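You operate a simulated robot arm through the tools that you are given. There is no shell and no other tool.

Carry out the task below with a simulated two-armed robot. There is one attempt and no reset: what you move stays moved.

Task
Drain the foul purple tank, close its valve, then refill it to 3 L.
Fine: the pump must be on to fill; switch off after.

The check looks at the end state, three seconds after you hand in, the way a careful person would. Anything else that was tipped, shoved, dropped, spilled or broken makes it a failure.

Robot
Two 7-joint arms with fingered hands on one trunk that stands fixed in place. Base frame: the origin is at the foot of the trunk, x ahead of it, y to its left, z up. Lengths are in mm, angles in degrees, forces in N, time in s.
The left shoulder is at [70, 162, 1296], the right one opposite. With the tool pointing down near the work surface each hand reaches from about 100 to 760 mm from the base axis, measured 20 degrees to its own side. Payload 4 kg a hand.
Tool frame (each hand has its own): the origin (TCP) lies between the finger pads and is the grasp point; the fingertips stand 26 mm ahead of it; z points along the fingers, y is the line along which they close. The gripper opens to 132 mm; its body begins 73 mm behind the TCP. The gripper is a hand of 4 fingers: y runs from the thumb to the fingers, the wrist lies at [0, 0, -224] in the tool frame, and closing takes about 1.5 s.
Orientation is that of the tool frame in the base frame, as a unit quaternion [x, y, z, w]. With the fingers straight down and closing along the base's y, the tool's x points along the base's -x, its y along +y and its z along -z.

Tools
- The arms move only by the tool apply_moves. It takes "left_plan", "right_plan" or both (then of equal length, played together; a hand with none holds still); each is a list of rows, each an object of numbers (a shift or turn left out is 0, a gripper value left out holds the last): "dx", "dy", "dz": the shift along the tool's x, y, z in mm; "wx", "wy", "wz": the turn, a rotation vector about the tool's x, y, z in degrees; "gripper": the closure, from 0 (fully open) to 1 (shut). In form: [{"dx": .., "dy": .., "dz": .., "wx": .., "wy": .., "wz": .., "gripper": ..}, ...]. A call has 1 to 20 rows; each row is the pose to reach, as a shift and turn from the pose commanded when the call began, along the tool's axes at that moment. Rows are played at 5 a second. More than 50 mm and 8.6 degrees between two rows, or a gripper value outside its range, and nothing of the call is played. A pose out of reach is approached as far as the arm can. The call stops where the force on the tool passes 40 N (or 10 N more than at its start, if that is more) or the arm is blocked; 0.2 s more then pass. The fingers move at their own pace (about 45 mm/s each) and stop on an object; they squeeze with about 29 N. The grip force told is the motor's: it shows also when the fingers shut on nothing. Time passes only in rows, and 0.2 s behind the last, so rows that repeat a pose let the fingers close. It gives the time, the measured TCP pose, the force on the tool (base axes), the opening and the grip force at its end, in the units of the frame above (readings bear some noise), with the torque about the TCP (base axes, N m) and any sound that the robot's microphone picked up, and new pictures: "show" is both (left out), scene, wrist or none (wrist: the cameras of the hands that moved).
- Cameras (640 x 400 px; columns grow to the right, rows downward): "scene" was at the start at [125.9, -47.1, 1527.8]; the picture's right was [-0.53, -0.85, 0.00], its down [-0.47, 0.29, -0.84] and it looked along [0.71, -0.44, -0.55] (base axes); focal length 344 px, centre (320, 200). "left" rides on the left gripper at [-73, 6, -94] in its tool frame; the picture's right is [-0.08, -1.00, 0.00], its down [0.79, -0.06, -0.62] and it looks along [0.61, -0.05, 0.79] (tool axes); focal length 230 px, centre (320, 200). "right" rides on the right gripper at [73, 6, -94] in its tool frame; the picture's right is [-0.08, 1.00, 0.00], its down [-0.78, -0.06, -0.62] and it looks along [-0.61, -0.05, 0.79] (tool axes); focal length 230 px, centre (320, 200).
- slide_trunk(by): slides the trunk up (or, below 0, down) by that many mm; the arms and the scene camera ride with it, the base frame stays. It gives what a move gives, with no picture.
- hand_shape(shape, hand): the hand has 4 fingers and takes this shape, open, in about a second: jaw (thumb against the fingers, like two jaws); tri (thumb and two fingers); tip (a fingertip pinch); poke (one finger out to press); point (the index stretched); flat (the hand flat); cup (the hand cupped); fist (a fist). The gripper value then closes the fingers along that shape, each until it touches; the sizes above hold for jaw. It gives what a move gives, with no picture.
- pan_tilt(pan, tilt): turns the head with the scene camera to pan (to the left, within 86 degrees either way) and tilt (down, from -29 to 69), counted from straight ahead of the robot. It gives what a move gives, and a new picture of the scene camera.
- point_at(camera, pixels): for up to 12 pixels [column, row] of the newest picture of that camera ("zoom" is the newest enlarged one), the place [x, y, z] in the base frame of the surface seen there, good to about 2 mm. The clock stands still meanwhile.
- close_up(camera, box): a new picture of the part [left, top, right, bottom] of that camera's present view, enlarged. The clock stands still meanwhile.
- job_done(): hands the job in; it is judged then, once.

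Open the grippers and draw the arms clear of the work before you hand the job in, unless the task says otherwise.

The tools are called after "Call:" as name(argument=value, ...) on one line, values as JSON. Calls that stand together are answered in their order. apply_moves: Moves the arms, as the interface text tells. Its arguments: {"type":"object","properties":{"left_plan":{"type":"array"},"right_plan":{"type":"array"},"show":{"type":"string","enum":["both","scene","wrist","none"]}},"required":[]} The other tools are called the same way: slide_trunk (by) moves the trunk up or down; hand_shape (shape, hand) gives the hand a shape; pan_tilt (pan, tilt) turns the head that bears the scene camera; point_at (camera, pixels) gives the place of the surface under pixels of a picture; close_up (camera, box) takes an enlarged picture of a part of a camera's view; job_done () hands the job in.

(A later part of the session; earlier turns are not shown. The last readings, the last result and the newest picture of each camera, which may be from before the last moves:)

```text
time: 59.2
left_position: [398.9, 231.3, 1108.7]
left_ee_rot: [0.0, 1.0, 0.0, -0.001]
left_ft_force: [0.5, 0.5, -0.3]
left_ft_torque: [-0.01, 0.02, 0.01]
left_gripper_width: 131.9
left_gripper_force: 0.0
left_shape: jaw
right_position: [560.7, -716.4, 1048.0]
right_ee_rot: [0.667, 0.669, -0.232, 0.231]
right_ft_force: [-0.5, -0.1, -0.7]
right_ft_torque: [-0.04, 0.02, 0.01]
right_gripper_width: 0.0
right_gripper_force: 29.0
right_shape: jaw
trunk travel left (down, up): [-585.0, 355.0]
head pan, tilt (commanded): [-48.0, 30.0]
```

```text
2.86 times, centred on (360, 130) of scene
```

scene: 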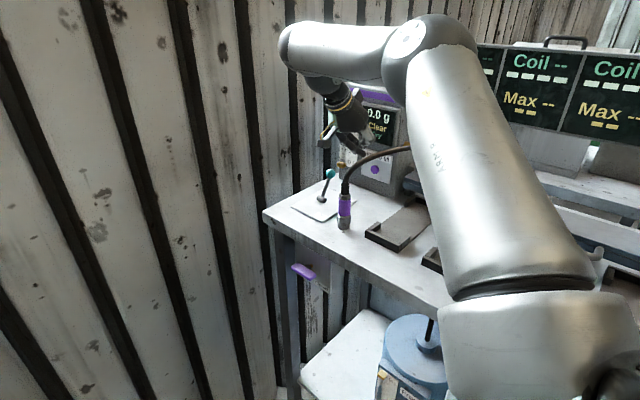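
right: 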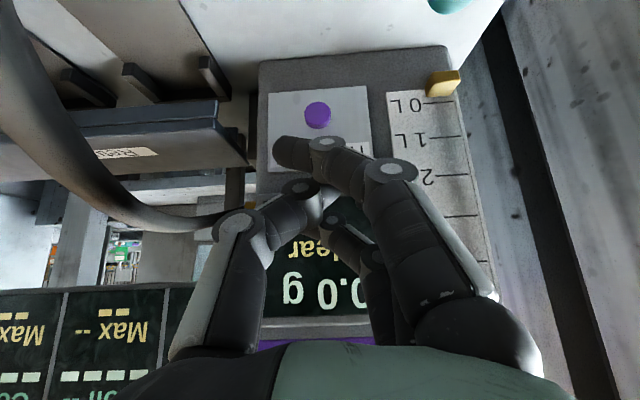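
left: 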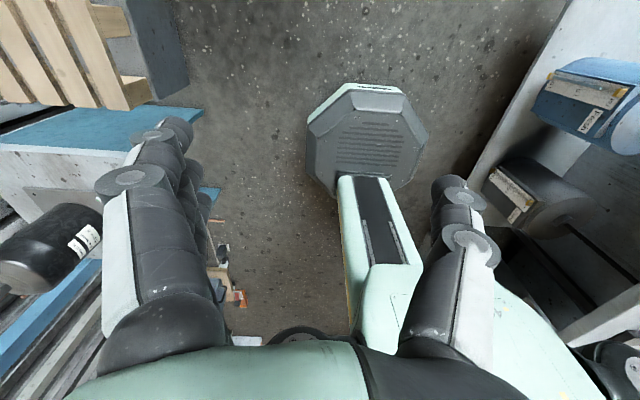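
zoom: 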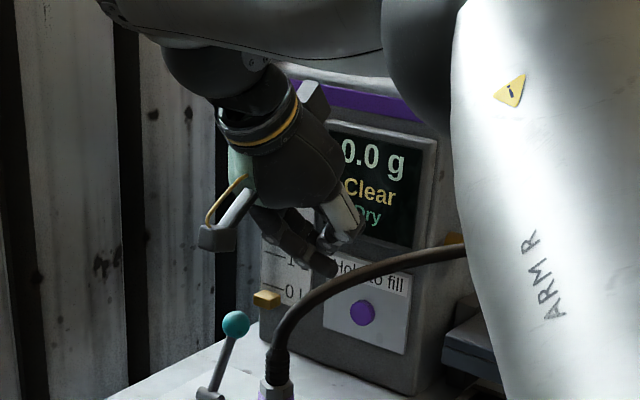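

In reach with good hose clearance. I descend further to z≈961, still short of the button.

Call:
apply_moves(right_plan=[{"dx": 14, "dz": 18}, {"dx": 28, "dz": 35.5}, {"dx": 40, "dz": 52}, {"dx": 53.6, "dz": 68.6}], show="both")

Call:
close_up(camera="scene", box=[300, 80, 420, 200])

```text
time: 60.2
left_position: [398.3, 231.0, 1107.4]
left_ee_rot: [0.0, 1.0, 0.001, -0.001]
left_ft_force: [-0.6, -0.6, 0.7]
left_ft_torque: [0.0, -0.01, -0.02]
left_gripper_width: 132.1
left_gripper_force: 0.0
left_shape: jaw
right_position: [559.4, -718.5, 963.3]
right_ee_rot: [0.668, 0.669, -0.232, 0.23]
right_ft_force: [0.0, 0.3, -0.7]
right_ft_torque: [0.0, -0.01, -0.02]
right_gripper_width: 0.0
right_gripper_force: 29.2
right_shape: jaw
trunk travel left (down, up): [-585.0, 355.0]
head pan, tilt (commanded): [-48.0, 30.0]
```

scene: 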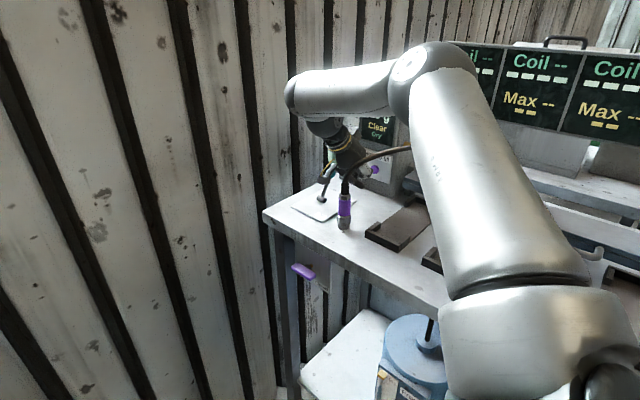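
right: 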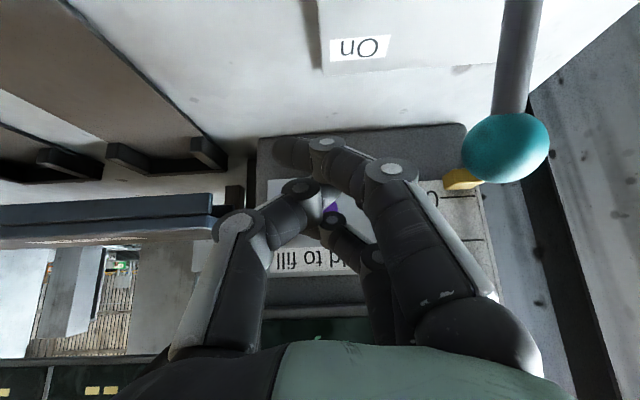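

```text
3.33 times, centred on (360, 140) of scene
```

zoom: 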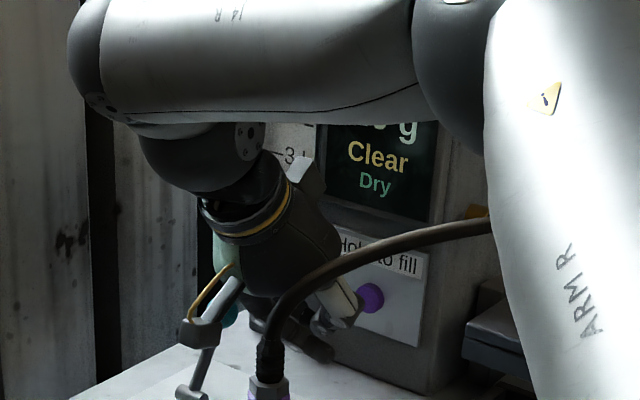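

The hand sits in front of the panel; the ball (505,148) is beside it. I check whether the gauge is readable from the wrist camera here.

Call:
close_up(camera="right", box=[400, 120, 560, 320])

Call:
close_up(camera="right", box=[240, 120, 400, 280])

Call:
point_at(camera="right", pixels=[[330, 210], [335, 205], [505, 148], [462, 180], [440, 195], [480, 240], [487, 280], [335, 222], [290, 150], [326, 145], [345, 240]])

```text
2.00 times, centred on (480, 220) of right
```

zoom: 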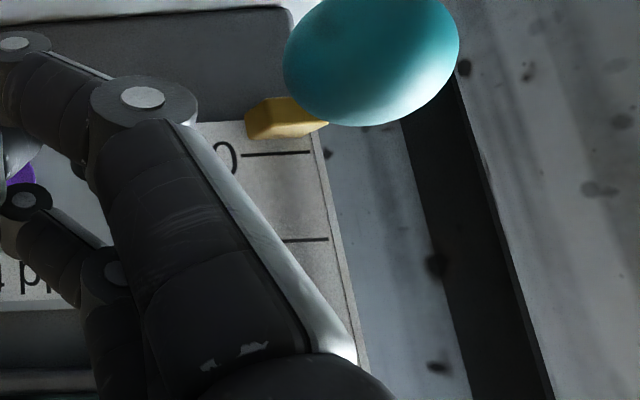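

```text
2.50 times, centred on (320, 200) of right
```

zoom: 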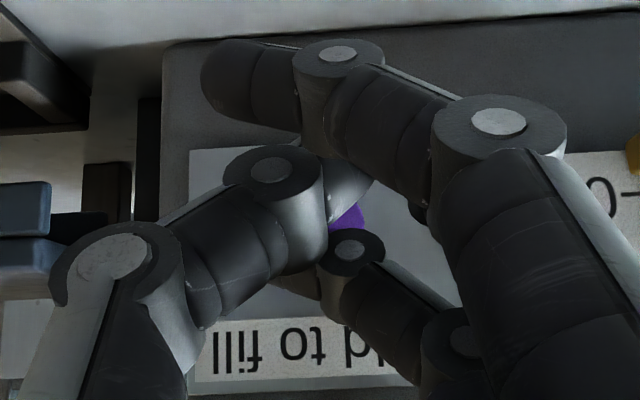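

```text
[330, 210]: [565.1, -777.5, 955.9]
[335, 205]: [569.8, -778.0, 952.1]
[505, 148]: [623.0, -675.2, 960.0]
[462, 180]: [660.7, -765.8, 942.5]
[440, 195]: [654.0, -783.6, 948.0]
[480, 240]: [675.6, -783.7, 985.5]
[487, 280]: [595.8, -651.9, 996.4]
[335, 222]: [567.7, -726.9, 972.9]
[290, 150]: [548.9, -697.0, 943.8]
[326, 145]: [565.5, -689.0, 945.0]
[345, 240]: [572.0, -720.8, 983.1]
```

Only the 0–1 L part of the gauge is visible from the wrist. I zoom with the scene camera to see how much of the gauge near 3 L is visible past the forearm.

Call:
close_up(camera="scene", box=[356, 110, 420, 150])

Call:
point_at(camera="scene", pixels=[[384, 126], [382, 127], [380, 128], [378, 130], [386, 150], [390, 122], [410, 75], [300, 95], [340, 130], [372, 170]])

```text
10.00 times, centred on (388, 130) of scene
```

zoom: 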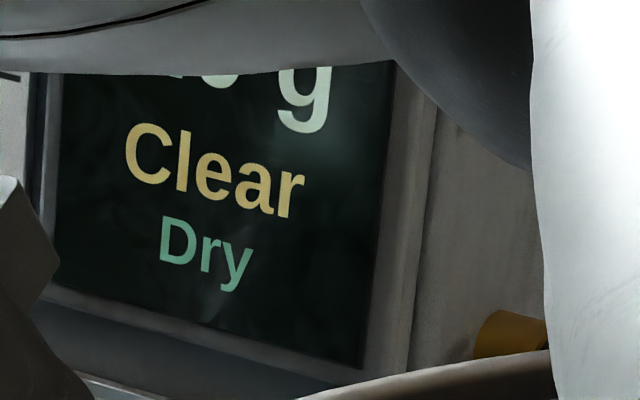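

```text
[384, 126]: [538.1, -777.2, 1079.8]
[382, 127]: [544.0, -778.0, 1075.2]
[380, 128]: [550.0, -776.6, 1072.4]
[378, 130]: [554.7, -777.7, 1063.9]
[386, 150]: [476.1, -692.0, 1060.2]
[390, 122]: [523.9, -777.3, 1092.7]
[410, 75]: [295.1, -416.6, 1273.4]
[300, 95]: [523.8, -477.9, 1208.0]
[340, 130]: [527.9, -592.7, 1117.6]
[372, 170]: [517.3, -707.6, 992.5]
```

I zoom a little to the left for the gauge strip.

Call:
close_up(camera="scene", box=[332, 105, 372, 135])

```text
13.33 times, centred on (352, 120) of scene
```

zoom: 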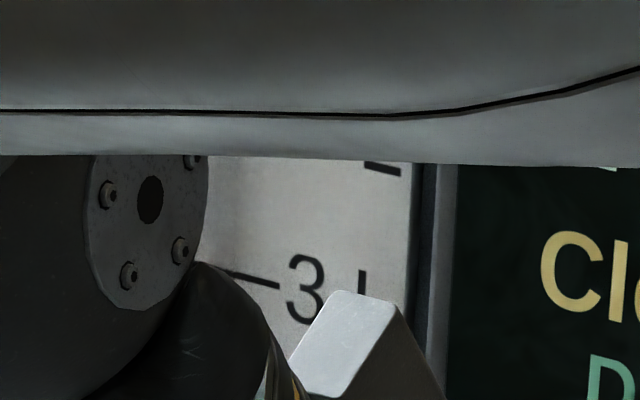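

The column itself is hidden by the wrist, so I'll fill in short timed holds and check between. I move in toward the button to y≈−738 and slightly lower.

Call:
apply_moves(right_plan=[{"dx": -2, "dy": 2, "dz": 9}, {"dx": -11.5, "dy": 3, "dz": 17.8}], show="both")

Call:
close_up(camera="right", box=[240, 120, 400, 280])

Call:
close_up(camera="scene", box=[320, 110, 420, 200])

```text
time: 60.8
left_position: [398.9, 230.3, 1107.4]
left_ee_rot: [0.001, 1.0, 0.001, -0.001]
left_ft_force: [-0.4, -0.2, 0.5]
left_ft_torque: [0.0, -0.01, -0.02]
left_gripper_width: 131.9
left_gripper_force: 0.0
left_shape: jaw
right_position: [561.4, -738.9, 956.4]
right_ee_rot: [0.668, 0.669, -0.231, 0.23]
right_ft_force: [0.1, 0.0, 0.0]
right_ft_torque: [0.03, -0.03, -0.03]
right_gripper_width: 0.0
right_gripper_force: 29.0
right_shape: jaw
trunk travel left (down, up): [-585.0, 355.0]
head pan, tilt (commanded): [-48.0, 30.0]
```

scene: 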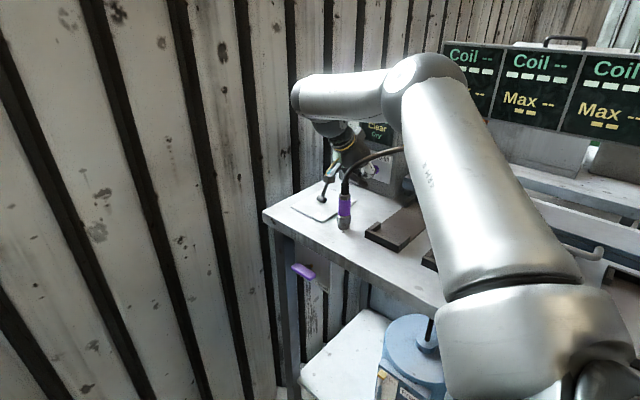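
right: 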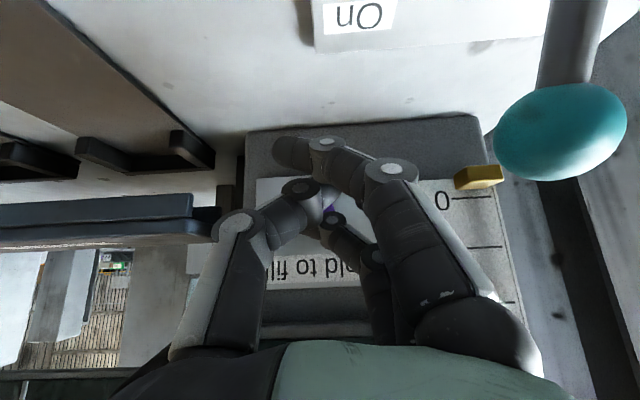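

```text
2.50 times, centred on (320, 200) of right
```

zoom: 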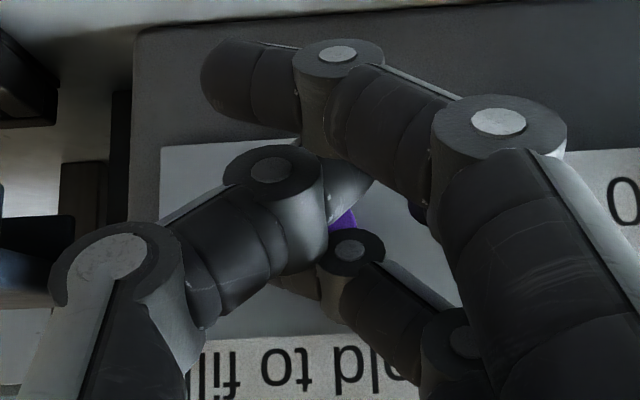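

```text
4.44 times, centred on (370, 155) of scene
```

zoom: 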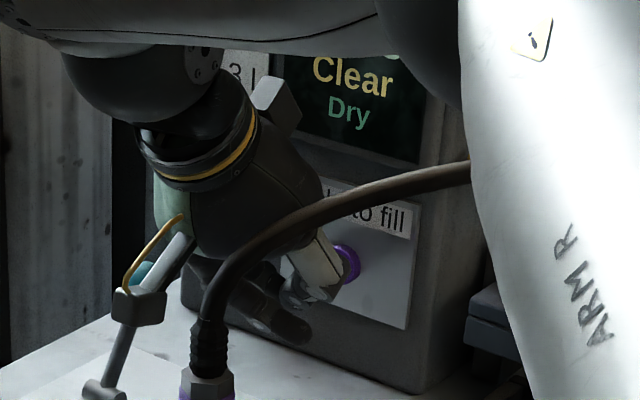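

No contact yet; the button (purple, scene zoom (345,262)) is just beyond the fingers. I continue toward it in small steps.

Call:
apply_moves(right_plan=[{"dx": -3.2, "dz": 2.5}, {"dx": -6.3, "dz": 4.9}], show="none")

Call:
close_up(camera="scene", box=[320, 110, 420, 200])

```text
time: 61.4
left_position: [398.9, 232.8, 1107.6]
left_ee_rot: [0.001, 1.0, 0.001, -0.001]
left_ft_force: [-0.5, 0.3, 0.3]
left_ft_torque: [0.04, -0.01, 0.0]
left_gripper_width: 132.2
left_gripper_force: 0.0
left_shape: jaw
right_position: [564.1, -746.5, 957.8]
right_ee_rot: [0.668, 0.669, -0.232, 0.231]
right_ft_force: [0.0, -0.5, 0.0]
right_ft_torque: [0.01, 0.03, -0.02]
right_gripper_width: 0.0
right_gripper_force: 29.0
right_shape: jaw
trunk travel left (down, up): [-585.0, 355.0]
head pan, tilt (commanded): [-48.0, 30.0]
```

```text
4.44 times, centred on (370, 155) of scene
```

zoom: 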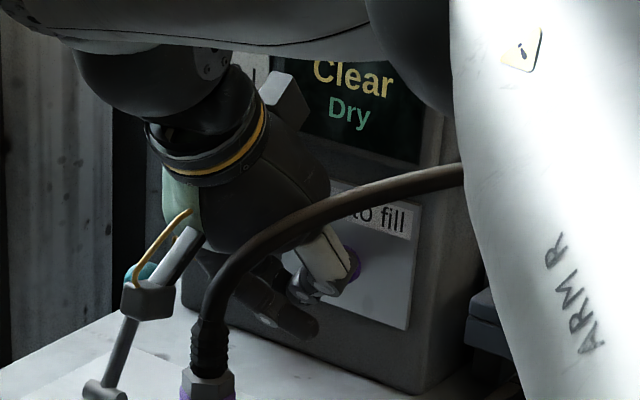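

Still no force at y≈−746. I advance in 4 mm steps, checking each time.

Call:
apply_moves(right_plan=[{"dx": -3.2, "dz": 2.5}], show="none")

Call:
close_up(camera="scene", box=[320, 110, 420, 200])

```text
time: 61.8
left_position: [398.3, 231.8, 1107.6]
left_ee_rot: [0.002, 1.0, 0.001, -0.001]
left_ft_force: [-0.2, -0.5, -0.7]
left_ft_torque: [-0.01, -0.01, 0.01]
left_gripper_width: 132.0
left_gripper_force: 0.1
left_shape: jaw
right_position: [564.2, -749.7, 957.3]
right_ee_rot: [0.667, 0.67, -0.231, 0.23]
right_ft_force: [-0.6, 1.8, -0.5]
right_ft_torque: [0.0, -0.01, -0.07]
right_gripper_width: 0.1
right_gripper_force: 28.9
right_shape: jaw
trunk travel left (down, up): [-585.0, 355.0]
head pan, tilt (commanded): [-48.0, 30.0]
heard: click
```

```text
4.44 times, centred on (370, 155) of scene
```

zoom: 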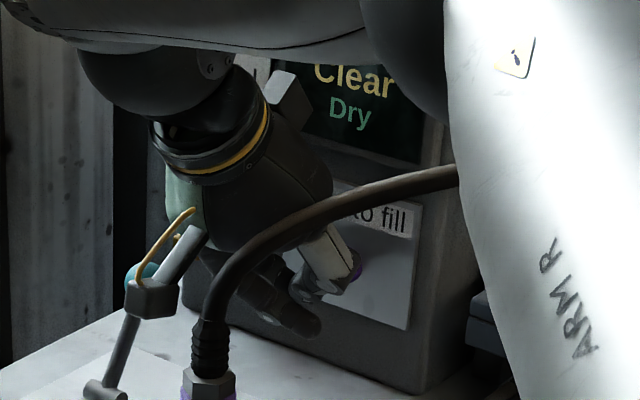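

A click was heard and there's light contact: the button is pressed. I hold for one short step and look at the gauge from the wrist.

Call:
apply_moves(right_plan=[{"dx": 0}], show="wrist")

Call:
close_up(camera="right", box=[400, 140, 560, 340])

Call:
close_up(camera="scene", box=[370, 100, 430, 160])

```text
time: 62.2
left_position: [399.0, 232.7, 1109.4]
left_ee_rot: [0.001, 1.0, 0.001, -0.001]
left_ft_force: [-1.0, 0.5, 0.6]
left_ft_torque: [-0.03, -0.01, 0.0]
left_gripper_width: 131.9
left_gripper_force: 0.1
left_shape: jaw
right_position: [564.4, -750.2, 957.0]
right_ee_rot: [0.668, 0.669, -0.232, 0.23]
right_ft_force: [0.6, 2.2, -0.2]
right_ft_torque: [-0.01, 0.01, -0.01]
right_gripper_width: 0.0
right_gripper_force: 29.1
right_shape: jaw
trunk travel left (down, up): [-585.0, 355.0]
head pan, tilt (commanded): [-48.0, 30.0]
```

right: 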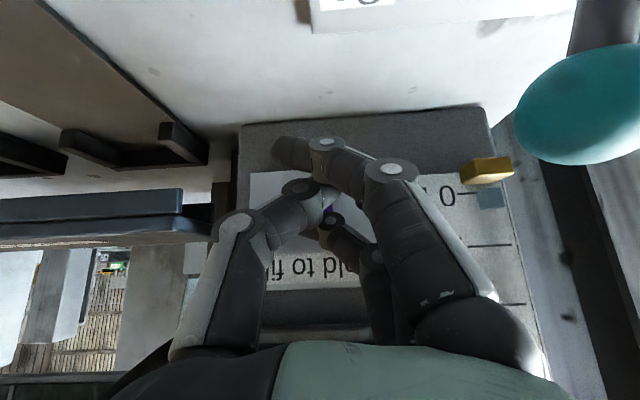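

```text
2.00 times, centred on (480, 240) of right
```

zoom: 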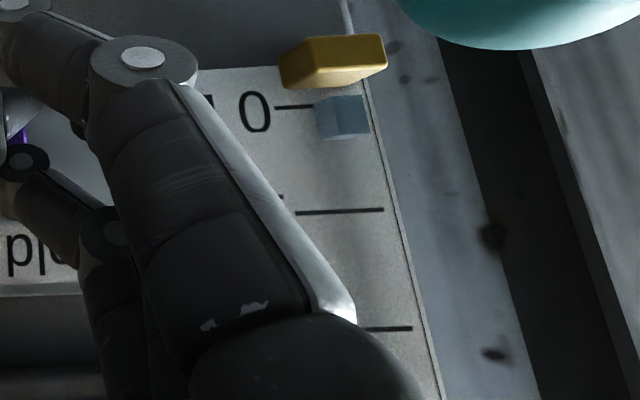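

```text
6.67 times, centred on (400, 130) of scene
```

zoom: 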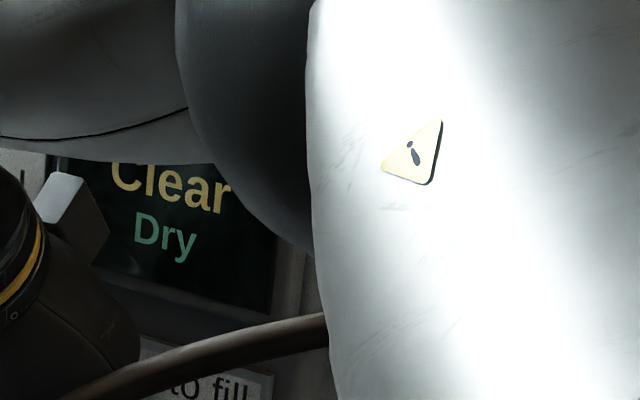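

The gauge shows a short blue column at (490,200): it's filling. I measure the column top.

Call:
point_at(camera="right", pixels=[[491, 207], [489, 205], [493, 203], [490, 198], [488, 192], [470, 193], [490, 246], [510, 304]])

```text
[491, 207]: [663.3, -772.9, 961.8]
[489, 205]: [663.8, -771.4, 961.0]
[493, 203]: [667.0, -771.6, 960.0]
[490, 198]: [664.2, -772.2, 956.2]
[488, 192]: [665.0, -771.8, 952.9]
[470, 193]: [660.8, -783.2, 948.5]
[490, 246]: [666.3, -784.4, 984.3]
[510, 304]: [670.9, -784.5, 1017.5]
```

Column top is z≈962–963 against marks 0 L≈949, 1 L≈984 (≈0.37 L). I hold for two more rows and measure again to get the rate.

Call:
apply_moves(right_plan=[{"dx": 0}, {"dx": 0}], show="wrist")

Call:
close_up(camera="right", box=[440, 140, 600, 240])

```text
time: 62.8
left_position: [398.7, 231.6, 1108.6]
left_ee_rot: [0.002, 1.0, 0.001, -0.001]
left_ft_force: [-0.2, 0.1, 0.6]
left_ft_torque: [-0.05, 0.0, -0.01]
left_gripper_width: 132.1
left_gripper_force: 0.0
left_shape: jaw
right_position: [563.2, -749.3, 957.0]
right_ee_rot: [0.667, 0.669, -0.232, 0.231]
right_ft_force: [0.7, 3.7, 0.9]
right_ft_torque: [-0.03, -0.03, -0.04]
right_gripper_width: 0.0
right_gripper_force: 28.9
right_shape: jaw
trunk travel left (down, up): [-585.0, 355.0]
head pan, tilt (commanded): [-48.0, 30.0]
```

right: 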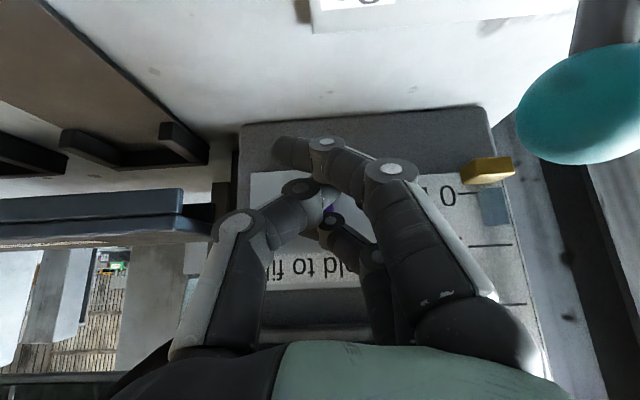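

```text
4.00 times, centred on (520, 190) of right
```

zoom: 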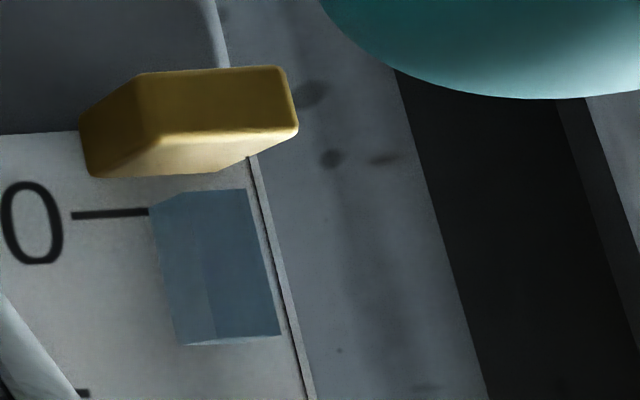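

Call:
point_at(camera="zoom", pixels=[[230, 335], [200, 338], [215, 330], [180, 200], [110, 214], [85, 393]])

```text
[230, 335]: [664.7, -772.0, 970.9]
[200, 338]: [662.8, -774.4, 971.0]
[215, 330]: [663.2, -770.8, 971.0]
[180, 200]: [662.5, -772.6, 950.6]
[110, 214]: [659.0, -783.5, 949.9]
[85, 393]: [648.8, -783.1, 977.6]
```

The column top is now z≈971 (≈0.62 L), so the rate is about 0.4 L/s. I hold for 15 rows (~3.2 s) and measure again.

Call:
apply_moves(right_plan=[{"dx": 0}, {"dx": 0}, {"dx": 0}, {"dx": 0}, {"dx": 0}, {"dx": 0}, {"dx": 0}, {"dx": 0}, {"dx": 0}, {"dx": 0}, {"dx": 0}, {"dx": 0}, {"dx": 0}, {"dx": 0}, {"dx": 0}], show="wrist")

Call:
close_up(camera="right", box=[440, 220, 600, 340])

```text
time: 66.0
left_position: [398.6, 231.7, 1107.4]
left_ee_rot: [0.0, 1.0, 0.002, -0.001]
left_ft_force: [0.0, -0.2, -0.1]
left_ft_torque: [-0.07, -0.04, -0.01]
left_gripper_width: 131.8
left_gripper_force: 0.1
left_shape: jaw
right_position: [563.2, -749.4, 956.4]
right_ee_rot: [0.667, 0.669, -0.231, 0.231]
right_ft_force: [0.3, 4.0, 1.1]
right_ft_torque: [-0.01, -0.03, -0.03]
right_gripper_width: 0.0
right_gripper_force: 28.9
right_shape: jaw
trunk travel left (down, up): [-585.0, 355.0]
head pan, tilt (commanded): [-48.0, 30.0]
```

right: 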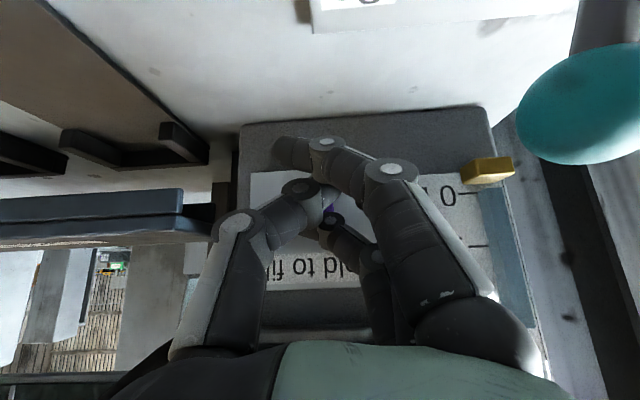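

```text
3.33 times, centred on (520, 280) of right
```

zoom: 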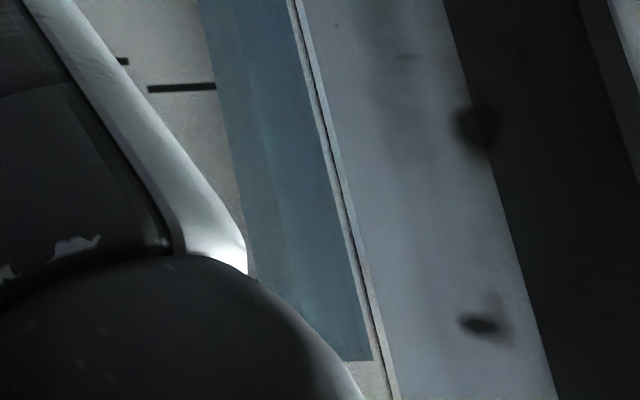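

Call:
point_at(camera="zoom", pixels=[[355, 355], [350, 345], [340, 340], [362, 350], [180, 88], [365, 375]])

```text
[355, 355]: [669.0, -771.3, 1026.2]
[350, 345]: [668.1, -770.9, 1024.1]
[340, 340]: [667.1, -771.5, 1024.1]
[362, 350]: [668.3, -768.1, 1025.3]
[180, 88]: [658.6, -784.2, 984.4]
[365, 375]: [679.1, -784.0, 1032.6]
```

The column top is at z≈1027 → about 2.21 L, rate ≈0.5 L/s. I need ≈1.57 s more: 7 hold rows, then a quick release by backing off in +y.

Call:
apply_moves(right_plan=[{"dx": 0}, {"dx": 0}, {"dx": 0}, {"dx": 0}, {"dx": 0}, {"dx": 0}, {"dx": 0}, {"dx": 9.5, "dz": -7.4}, {"dx": 19.7, "dz": -15.4}], show="wrist")

Call:
close_up(camera="right", box=[440, 240, 600, 360])

```text
time: 68.0
left_position: [398.5, 231.2, 1107.7]
left_ee_rot: [0.001, 1.0, 0.001, 0.0]
left_ft_force: [0.3, -0.3, 0.0]
left_ft_torque: [-0.02, 0.01, 0.02]
left_gripper_width: 131.6
left_gripper_force: 0.1
left_shape: jaw
right_position: [564.2, -724.8, 957.8]
right_ee_rot: [0.667, 0.669, -0.232, 0.231]
right_ft_force: [-0.3, 0.5, 0.8]
right_ft_torque: [0.02, 0.01, 0.01]
right_gripper_width: 0.1
right_gripper_force: 28.9
right_shape: jaw
trunk travel left (down, up): [-585.0, 355.0]
head pan, tilt (commanded): [-48.0, 30.0]
```

right: 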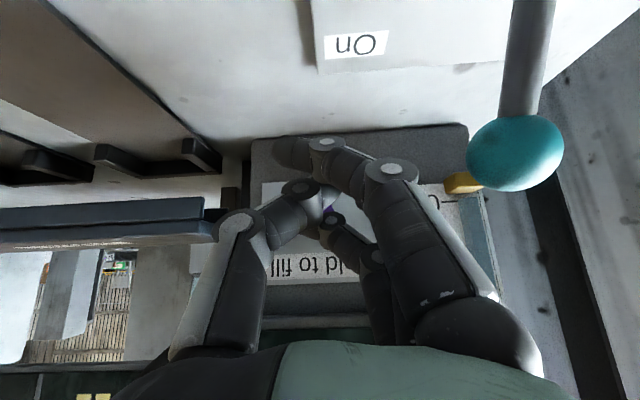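

```text
3.33 times, centred on (520, 300) of right
```

zoom: 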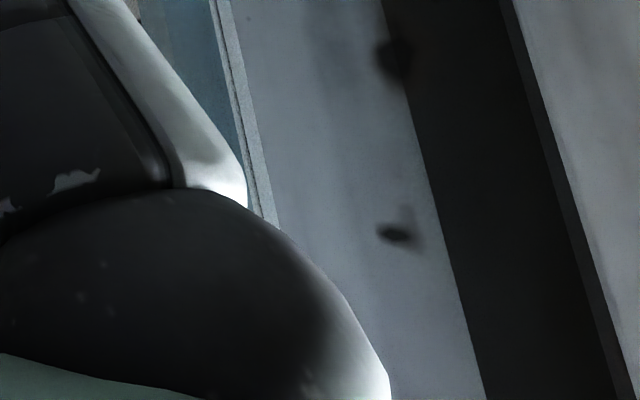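

Released with no contact force. I raise the hand along the way I came to read the gauge near 3 L.

Call:
apply_moves(right_plan=[{"dx": -14.5, "dz": -26.7}, {"dx": -32.2, "dz": -51}, {"dx": -53.8, "dz": -78.6}, {"dx": -75.4, "dz": -106.2}], show="both")

Call:
close_up(camera="right", box=[340, 20, 520, 260])

Call:
close_up(camera="scene", box=[320, 70, 430, 190])

```text
time: 69.0
left_position: [397.9, 232.9, 1107.7]
left_ee_rot: [0.0, 1.0, 0.0, 0.0]
left_ft_force: [-0.5, -0.1, -0.1]
left_ft_torque: [-0.03, 0.03, 0.04]
left_gripper_width: 132.0
left_gripper_force: 0.1
left_shape: jaw
right_position: [561.7, -718.6, 1086.9]
right_ee_rot: [0.667, 0.669, -0.232, 0.23]
right_ft_force: [0.6, 0.3, 0.1]
right_ft_torque: [-0.01, 0.0, 0.01]
right_gripper_width: 0.0
right_gripper_force: 28.9
right_shape: jaw
trunk travel left (down, up): [-585.0, 355.0]
head pan, tilt (commanded): [-48.0, 30.0]
```

scene: 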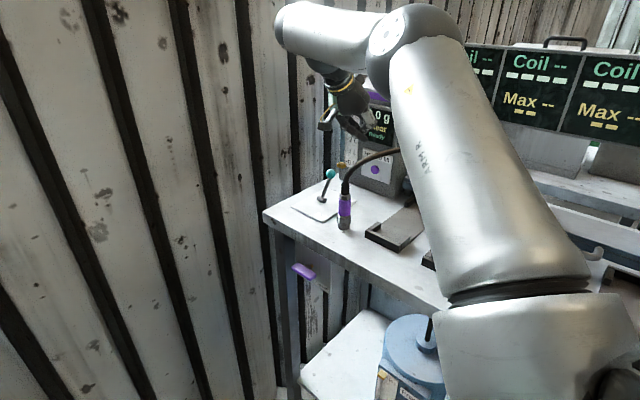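
right: 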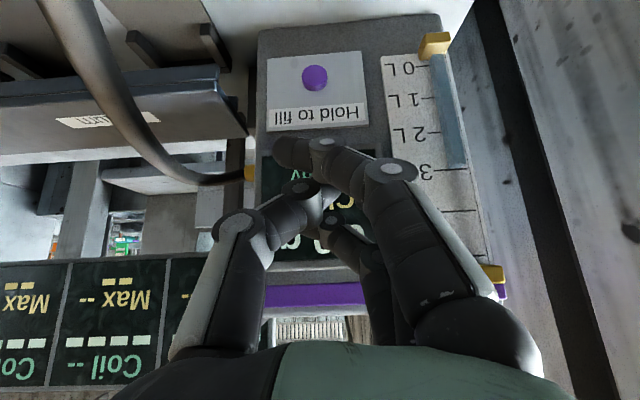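

```text
1.67 times, centred on (430, 140) of right
```

zoom: 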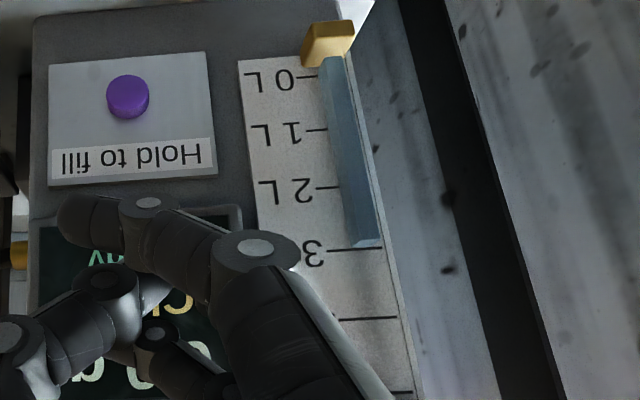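

```text
3.33 times, centred on (375, 130) of scene
```

zoom: 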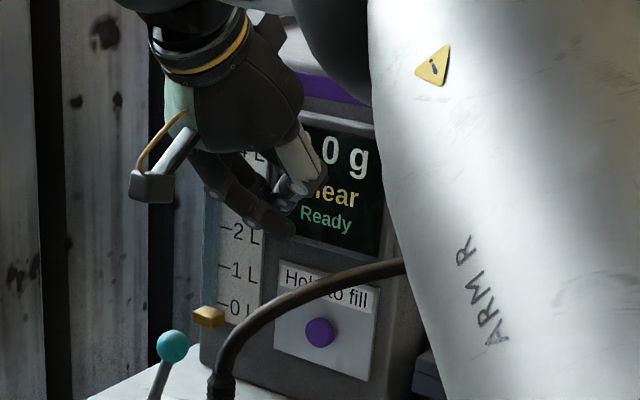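

The column ends close to the 3 L mark. I zoom and measure precisely.

Call:
close_up(camera="right", box=[410, 130, 490, 190])

Call:
point_at(camera="right", pixels=[[455, 165], [450, 165], [460, 165], [445, 172], [452, 171], [440, 131], [428, 66], [434, 98], [460, 211]])

```text
6.67 times, centred on (450, 160) of right
```

zoom: 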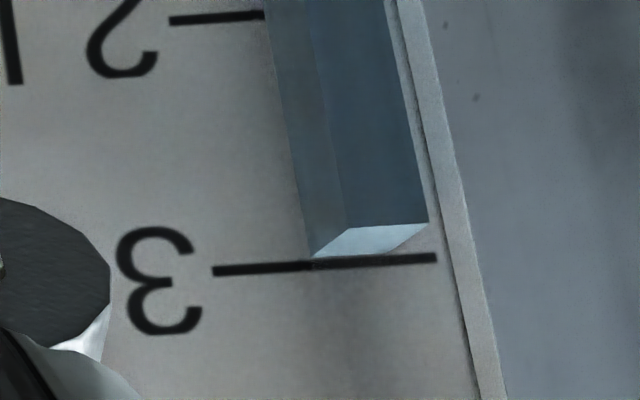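

```text
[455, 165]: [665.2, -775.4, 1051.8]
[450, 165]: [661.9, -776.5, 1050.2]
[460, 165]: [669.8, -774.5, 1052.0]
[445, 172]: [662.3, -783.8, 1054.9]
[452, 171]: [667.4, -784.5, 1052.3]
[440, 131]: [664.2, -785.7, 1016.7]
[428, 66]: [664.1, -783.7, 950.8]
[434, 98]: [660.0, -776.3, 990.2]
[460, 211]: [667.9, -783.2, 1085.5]
```

The column top's rear edge sits about 1 mm under the 3 L line: ≈2.97 L, and the display says "Ready". Next I return the hand to heading −40° above the lever to switch the pump off.

Call:
apply_moves(right_plan=[{"dx": 1.7, "dy": 1.7, "dz": -14, "wx": -5.1, "wz": -6.6}, {"dx": 3.4, "dy": 3.3, "dz": -28, "wx": -10.3, "wz": -13.1}, {"dx": 5.2, "dy": 5, "dz": -42, "wx": -15.4, "wz": -19.7}, {"dx": 6.9, "dy": 6.7, "dz": -56, "wx": -20.5, "wz": -26.3}, {"dx": 8.6, "dy": 8.3, "dz": -70, "wx": -25.7, "wz": -32.8}, {"dx": 10.3, "dy": 10, "dz": -84.2, "wx": -30.8, "wz": -39.4}], show="none")

Call:
apply_moves(right_plan=[{"wy": 4, "gripper": 0.7}, {"wy": 8, "gripper": 0.45}, {"wy": 8, "gripper": 0.45}, {"wy": 8, "gripper": 0.45}, {"wy": 8, "gripper": 0.45}], show="both")

```text
time: 70.4
left_position: [396.2, 231.5, 1109.5]
left_ee_rot: [0.0, 1.0, 0.001, 0.0]
left_ft_force: [-0.2, 0.3, 0.9]
left_ft_torque: [0.0, -0.03, 0.01]
left_gripper_width: 131.9
left_gripper_force: 0.1
left_shape: jaw
right_position: [572.3, -659.0, 1147.9]
right_ee_rot: [0.32, 0.89, -0.113, 0.305]
right_ft_force: [-1.3, 0.2, 0.5]
right_ft_torque: [0.0, -0.01, 0.03]
right_gripper_width: 0.0
right_gripper_force: 29.1
right_shape: jaw
trunk travel left (down, up): [-585.0, 355.0]
head pan, tilt (commanded): [-48.0, 30.0]
```

```text
time: 71.6
left_position: [397.9, 231.5, 1107.6]
left_ee_rot: [0.001, 1.0, 0.002, 0.0]
left_ft_force: [-0.2, 0.3, 0.6]
left_ft_torque: [0.0, 0.04, -0.01]
left_gripper_width: 132.1
left_gripper_force: 0.1
left_shape: jaw
right_position: [573.8, -659.6, 1147.8]
right_ee_rot: [0.329, 0.908, -0.091, 0.243]
right_ft_force: [-1.1, 0.0, -1.0]
right_ft_torque: [0.01, -0.02, 0.02]
right_gripper_width: 71.9
right_gripper_force: 0.0
right_shape: jaw
trunk travel left (down, up): [-585.0, 355.0]
head pan, tilt (commanded): [-48.0, 30.0]
```

scene: 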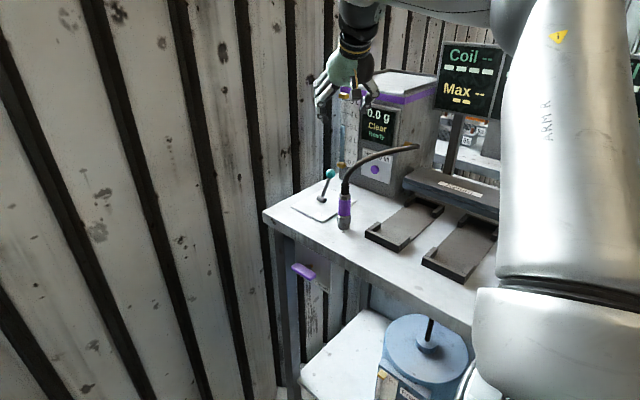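
right: 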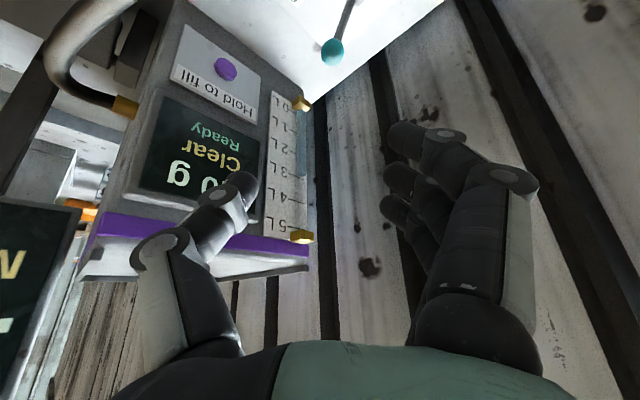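

Gauge clearly visible; the ball is at (331,50). I measure its present position.

Call:
point_at(camera="right", pixels=[[331, 50], [325, 50], [338, 50], [331, 60], [343, 15], [243, 180], [298, 190]])

Call:
close_up(camera="right", box=[240, 80, 360, 260])

```text
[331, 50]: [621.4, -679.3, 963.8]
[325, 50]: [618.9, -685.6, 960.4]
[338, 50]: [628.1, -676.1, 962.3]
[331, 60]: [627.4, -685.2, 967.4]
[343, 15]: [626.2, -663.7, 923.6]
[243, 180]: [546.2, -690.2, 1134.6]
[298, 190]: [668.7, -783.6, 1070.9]
```

```text
2.22 times, centred on (300, 170) of right
```

zoom: 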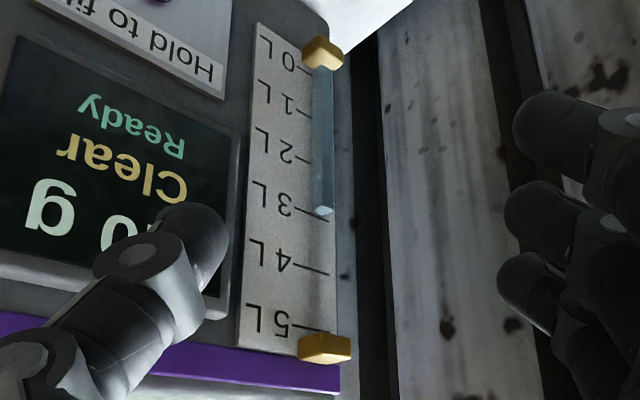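

Gauge confirms the level at the 3 L line. Ball centre ≈ [629,-684,955]; I move in around it with the jaw at 72 mm.

Call:
apply_moves(right_plan=[{"dx": 15.8, "dy": 5.6, "dz": 38.6}, {"dx": 31.7, "dy": 11.3, "dz": 77.2}, {"dx": 47.5, "dy": 16.9, "dz": 115.8}, {"dx": 47.5, "dy": 16.9, "dz": 149.8}, {"dx": 47.5, "dy": 16.9, "dz": 182}], show="both")

Call:
close_up(camera="right", box=[120, 60, 560, 340])

```text
time: 72.8
left_position: [398.7, 230.6, 1107.3]
left_ee_rot: [0.001, 1.0, 0.001, -0.001]
left_ft_force: [0.3, -0.4, -0.8]
left_ft_torque: [0.01, -0.02, -0.01]
left_gripper_width: 132.2
left_gripper_force: 0.1
left_shape: jaw
right_position: [622.3, -680.7, 964.1]
right_ee_rot: [0.329, 0.908, -0.089, 0.243]
right_ft_force: [-1.0, 0.1, 0.1]
right_ft_torque: [-0.01, -0.01, 0.0]
right_gripper_width: 71.9
right_gripper_force: 0.0
right_shape: jaw
trunk travel left (down, up): [-585.0, 355.0]
head pan, tilt (commanded): [-48.0, 30.0]
```

scene: 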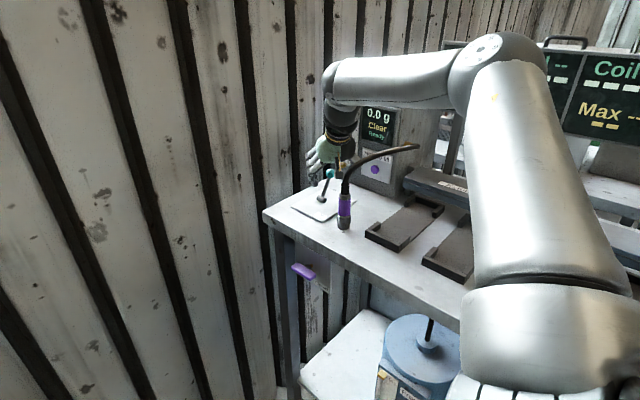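
right: 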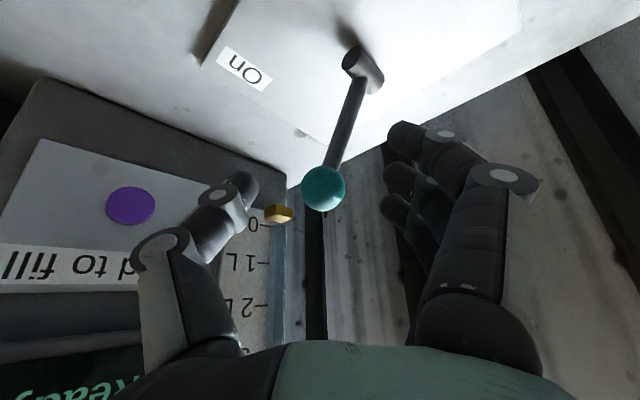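

```text
1.43 times, centred on (340, 200) of right
```

zoom: 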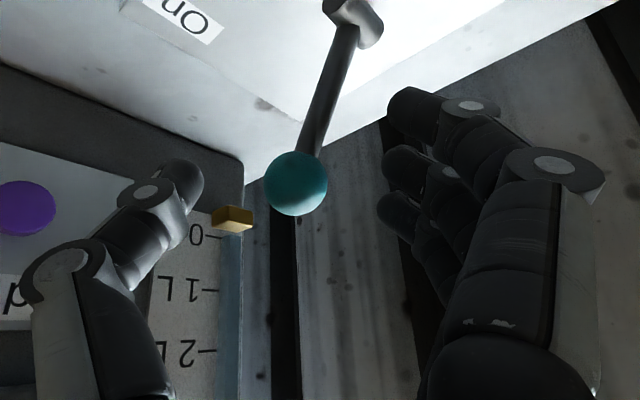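

The ball is centred at (323,188). I close the jaw to a light cage as before.

Call:
apply_moves(right_plan=[{"gripper": 0.6}, {"gripper": 0.75}, {"gripper": 0.77}, {"gripper": 0.77}, {"gripper": 0.77}], show="wrist")

```text
time: 74.0
left_position: [397.9, 231.2, 1108.3]
left_ee_rot: [0.001, 1.0, 0.001, -0.001]
left_ft_force: [0.1, 0.4, -0.3]
left_ft_torque: [0.01, 0.03, 0.0]
left_gripper_width: 132.2
left_gripper_force: 0.0
left_shape: jaw
right_position: [621.1, -679.9, 966.9]
right_ee_rot: [0.329, 0.908, -0.089, 0.243]
right_ft_force: [-0.2, 0.3, -0.1]
right_ft_torque: [0.0, 0.0, 0.01]
right_gripper_width: 31.1
right_gripper_force: 0.1
right_shape: jaw
trunk travel left (down, up): [-585.0, 355.0]
head pan, tilt (commanded): [-48.0, 30.0]
```

right: 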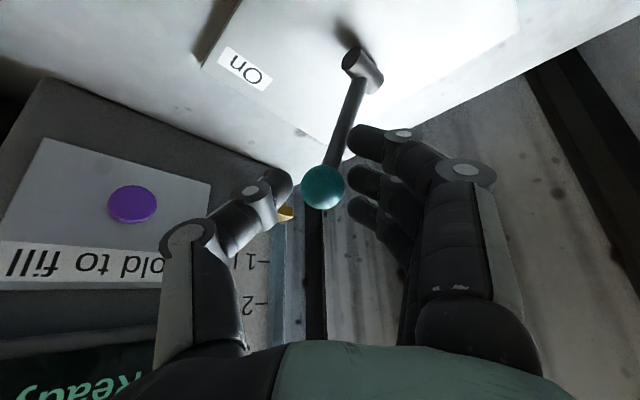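

Caged. I now pull the lever in +y along its arc to switch the pump off.

Call:
apply_moves(right_plan=[{"dx": 5.7, "dy": 10.8, "dz": -8}, {"dx": 11.4, "dy": 21.5, "dz": -15.9}, {"dx": 18.7, "dy": 32.3, "dz": -21.3}, {"dx": 26.9, "dy": 43.1, "dz": -24.9}, {"dx": 36.6, "dy": 53.8, "dz": -26}, {"dx": 43.7, "dy": 61.5, "dz": -26.6}], show="both")

Call:
close_up(camera="scene", box=[260, 90, 420, 230])

```text
time: 75.4
left_position: [397.2, 231.7, 1109.0]
left_ee_rot: [0.001, 1.0, 0.001, -0.001]
left_ft_force: [0.0, 0.0, 0.0]
left_ft_torque: [0.0, -0.02, -0.02]
left_gripper_width: 132.0
left_gripper_force: 0.0
left_shape: jaw
right_position: [622.5, -599.5, 967.4]
right_ee_rot: [0.329, 0.908, -0.09, 0.243]
right_ft_force: [-1.3, -1.6, 0.1]
right_ft_torque: [-0.03, 0.04, -0.04]
right_gripper_width: 31.5
right_gripper_force: 0.0
right_shape: jaw
trunk travel left (down, up): [-585.0, 355.0]
head pan, tilt (commanded): [-48.0, 30.0]
```

scene: 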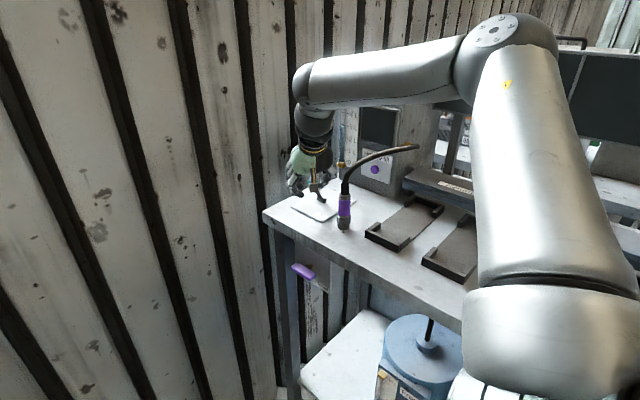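
right: 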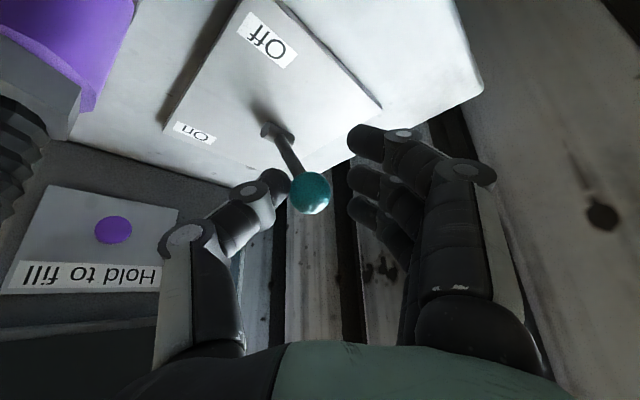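

```text
2.86 times, centred on (340, 160) of scene
```

zoom: 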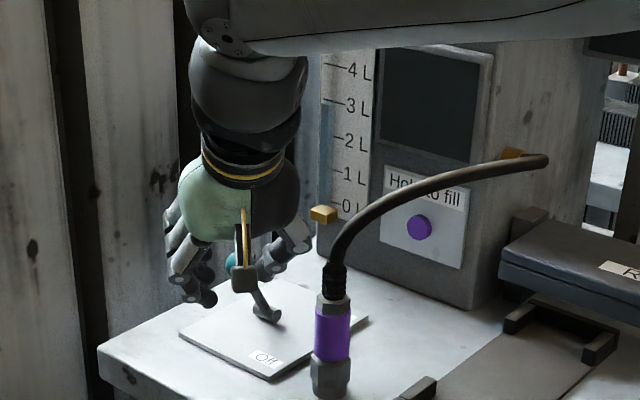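

The displays went dark — pump off. I nudge 6 mm further to seat the lever at its stop, then open the jaw and back out.

Call:
apply_moves(right_plan=[{"dx": 3.3, "dy": 4.6, "dz": -1.9}, {"dx": 3.3, "dy": 4.6, "dz": -1.9}], show="none")

Call:
point_at(camera="right", pixels=[[310, 195], [305, 190]])

```text
time: 76.0
left_position: [398.4, 230.2, 1107.8]
left_ee_rot: [0.001, 1.0, 0.001, 0.0]
left_ft_force: [-0.1, 0.9, -0.1]
left_ft_torque: [0.0, 0.0, -0.04]
left_gripper_width: 131.8
left_gripper_force: 0.0
left_shape: jaw
right_position: [623.1, -594.3, 967.3]
right_ee_rot: [0.329, 0.908, -0.09, 0.243]
right_ft_force: [-2.4, -3.1, 0.3]
right_ft_torque: [-0.01, 0.01, -0.05]
right_gripper_width: 32.3
right_gripper_force: 0.2
right_shape: jaw
trunk travel left (down, up): [-585.0, 355.0]
head pan, tilt (commanded): [-48.0, 30.0]
```

```text
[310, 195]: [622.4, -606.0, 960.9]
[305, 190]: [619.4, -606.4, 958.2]
```

The ball is back at its original Off spot with 3 N against the stop. I open the jaw and retreat along the tool axis.

Call:
apply_moves(right_plan=[{"dx": -2, "dy": -3, "gripper": 0.45}, {"dx": -2, "dy": -3, "gripper": 0.45}, {"dx": -2, "dy": -3, "gripper": 0.45}, {"dx": -2, "dy": -3, "dz": -25, "gripper": 0.45}, {"dx": -2, "dy": -3, "dz": -65, "gripper": 0.45}, {"dx": 0, "dy": -3, "dz": -105, "gripper": 0.45}, {"dx": 0, "dy": 10, "dz": -145, "gripper": 0.45}], show="both")

Call:
close_up(camera="scene", box=[260, 70, 420, 230])

Call:
close_up(camera="right", box=[160, 20, 400, 260])

```text
time: 77.6
left_position: [397.8, 232.1, 1107.7]
left_ee_rot: [0.001, 1.0, 0.0, 0.0]
left_ft_force: [-0.7, 0.4, 0.1]
left_ft_torque: [0.01, -0.02, 0.01]
left_gripper_width: 131.7
left_gripper_force: 0.0
left_shape: jaw
right_position: [572.5, -537.0, 1094.7]
right_ee_rot: [0.328, 0.908, -0.09, 0.243]
right_ft_force: [0.3, 0.5, 0.8]
right_ft_torque: [0.02, -0.05, -0.01]
right_gripper_width: 71.8
right_gripper_force: 0.1
right_shape: jaw
trunk travel left (down, up): [-585.0, 355.0]
head pan, tilt (commanded): [-48.0, 30.0]
```

scene: 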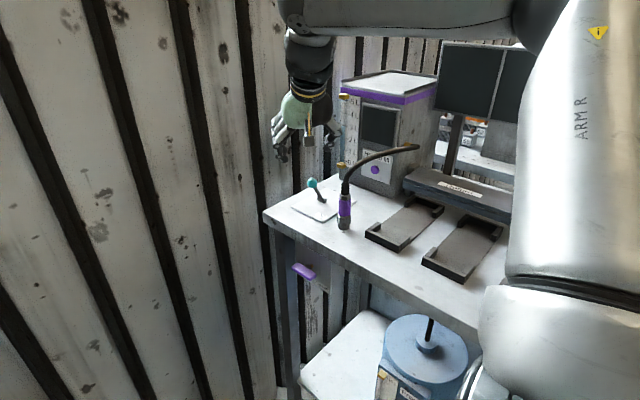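
right: 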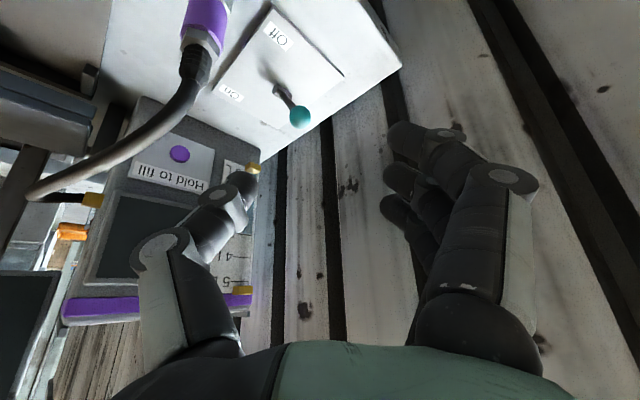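

```text
2.50 times, centred on (340, 150) of scene
```

zoom: 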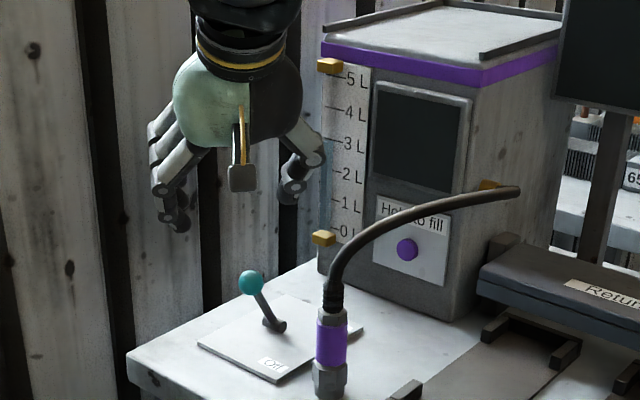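

```text
1.67 times, centred on (280, 140) of right
```

zoom: 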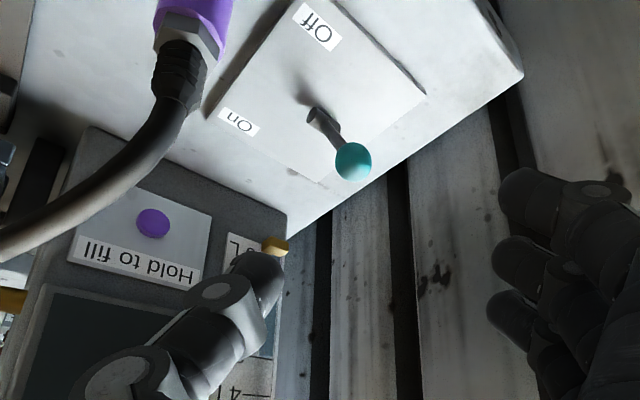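

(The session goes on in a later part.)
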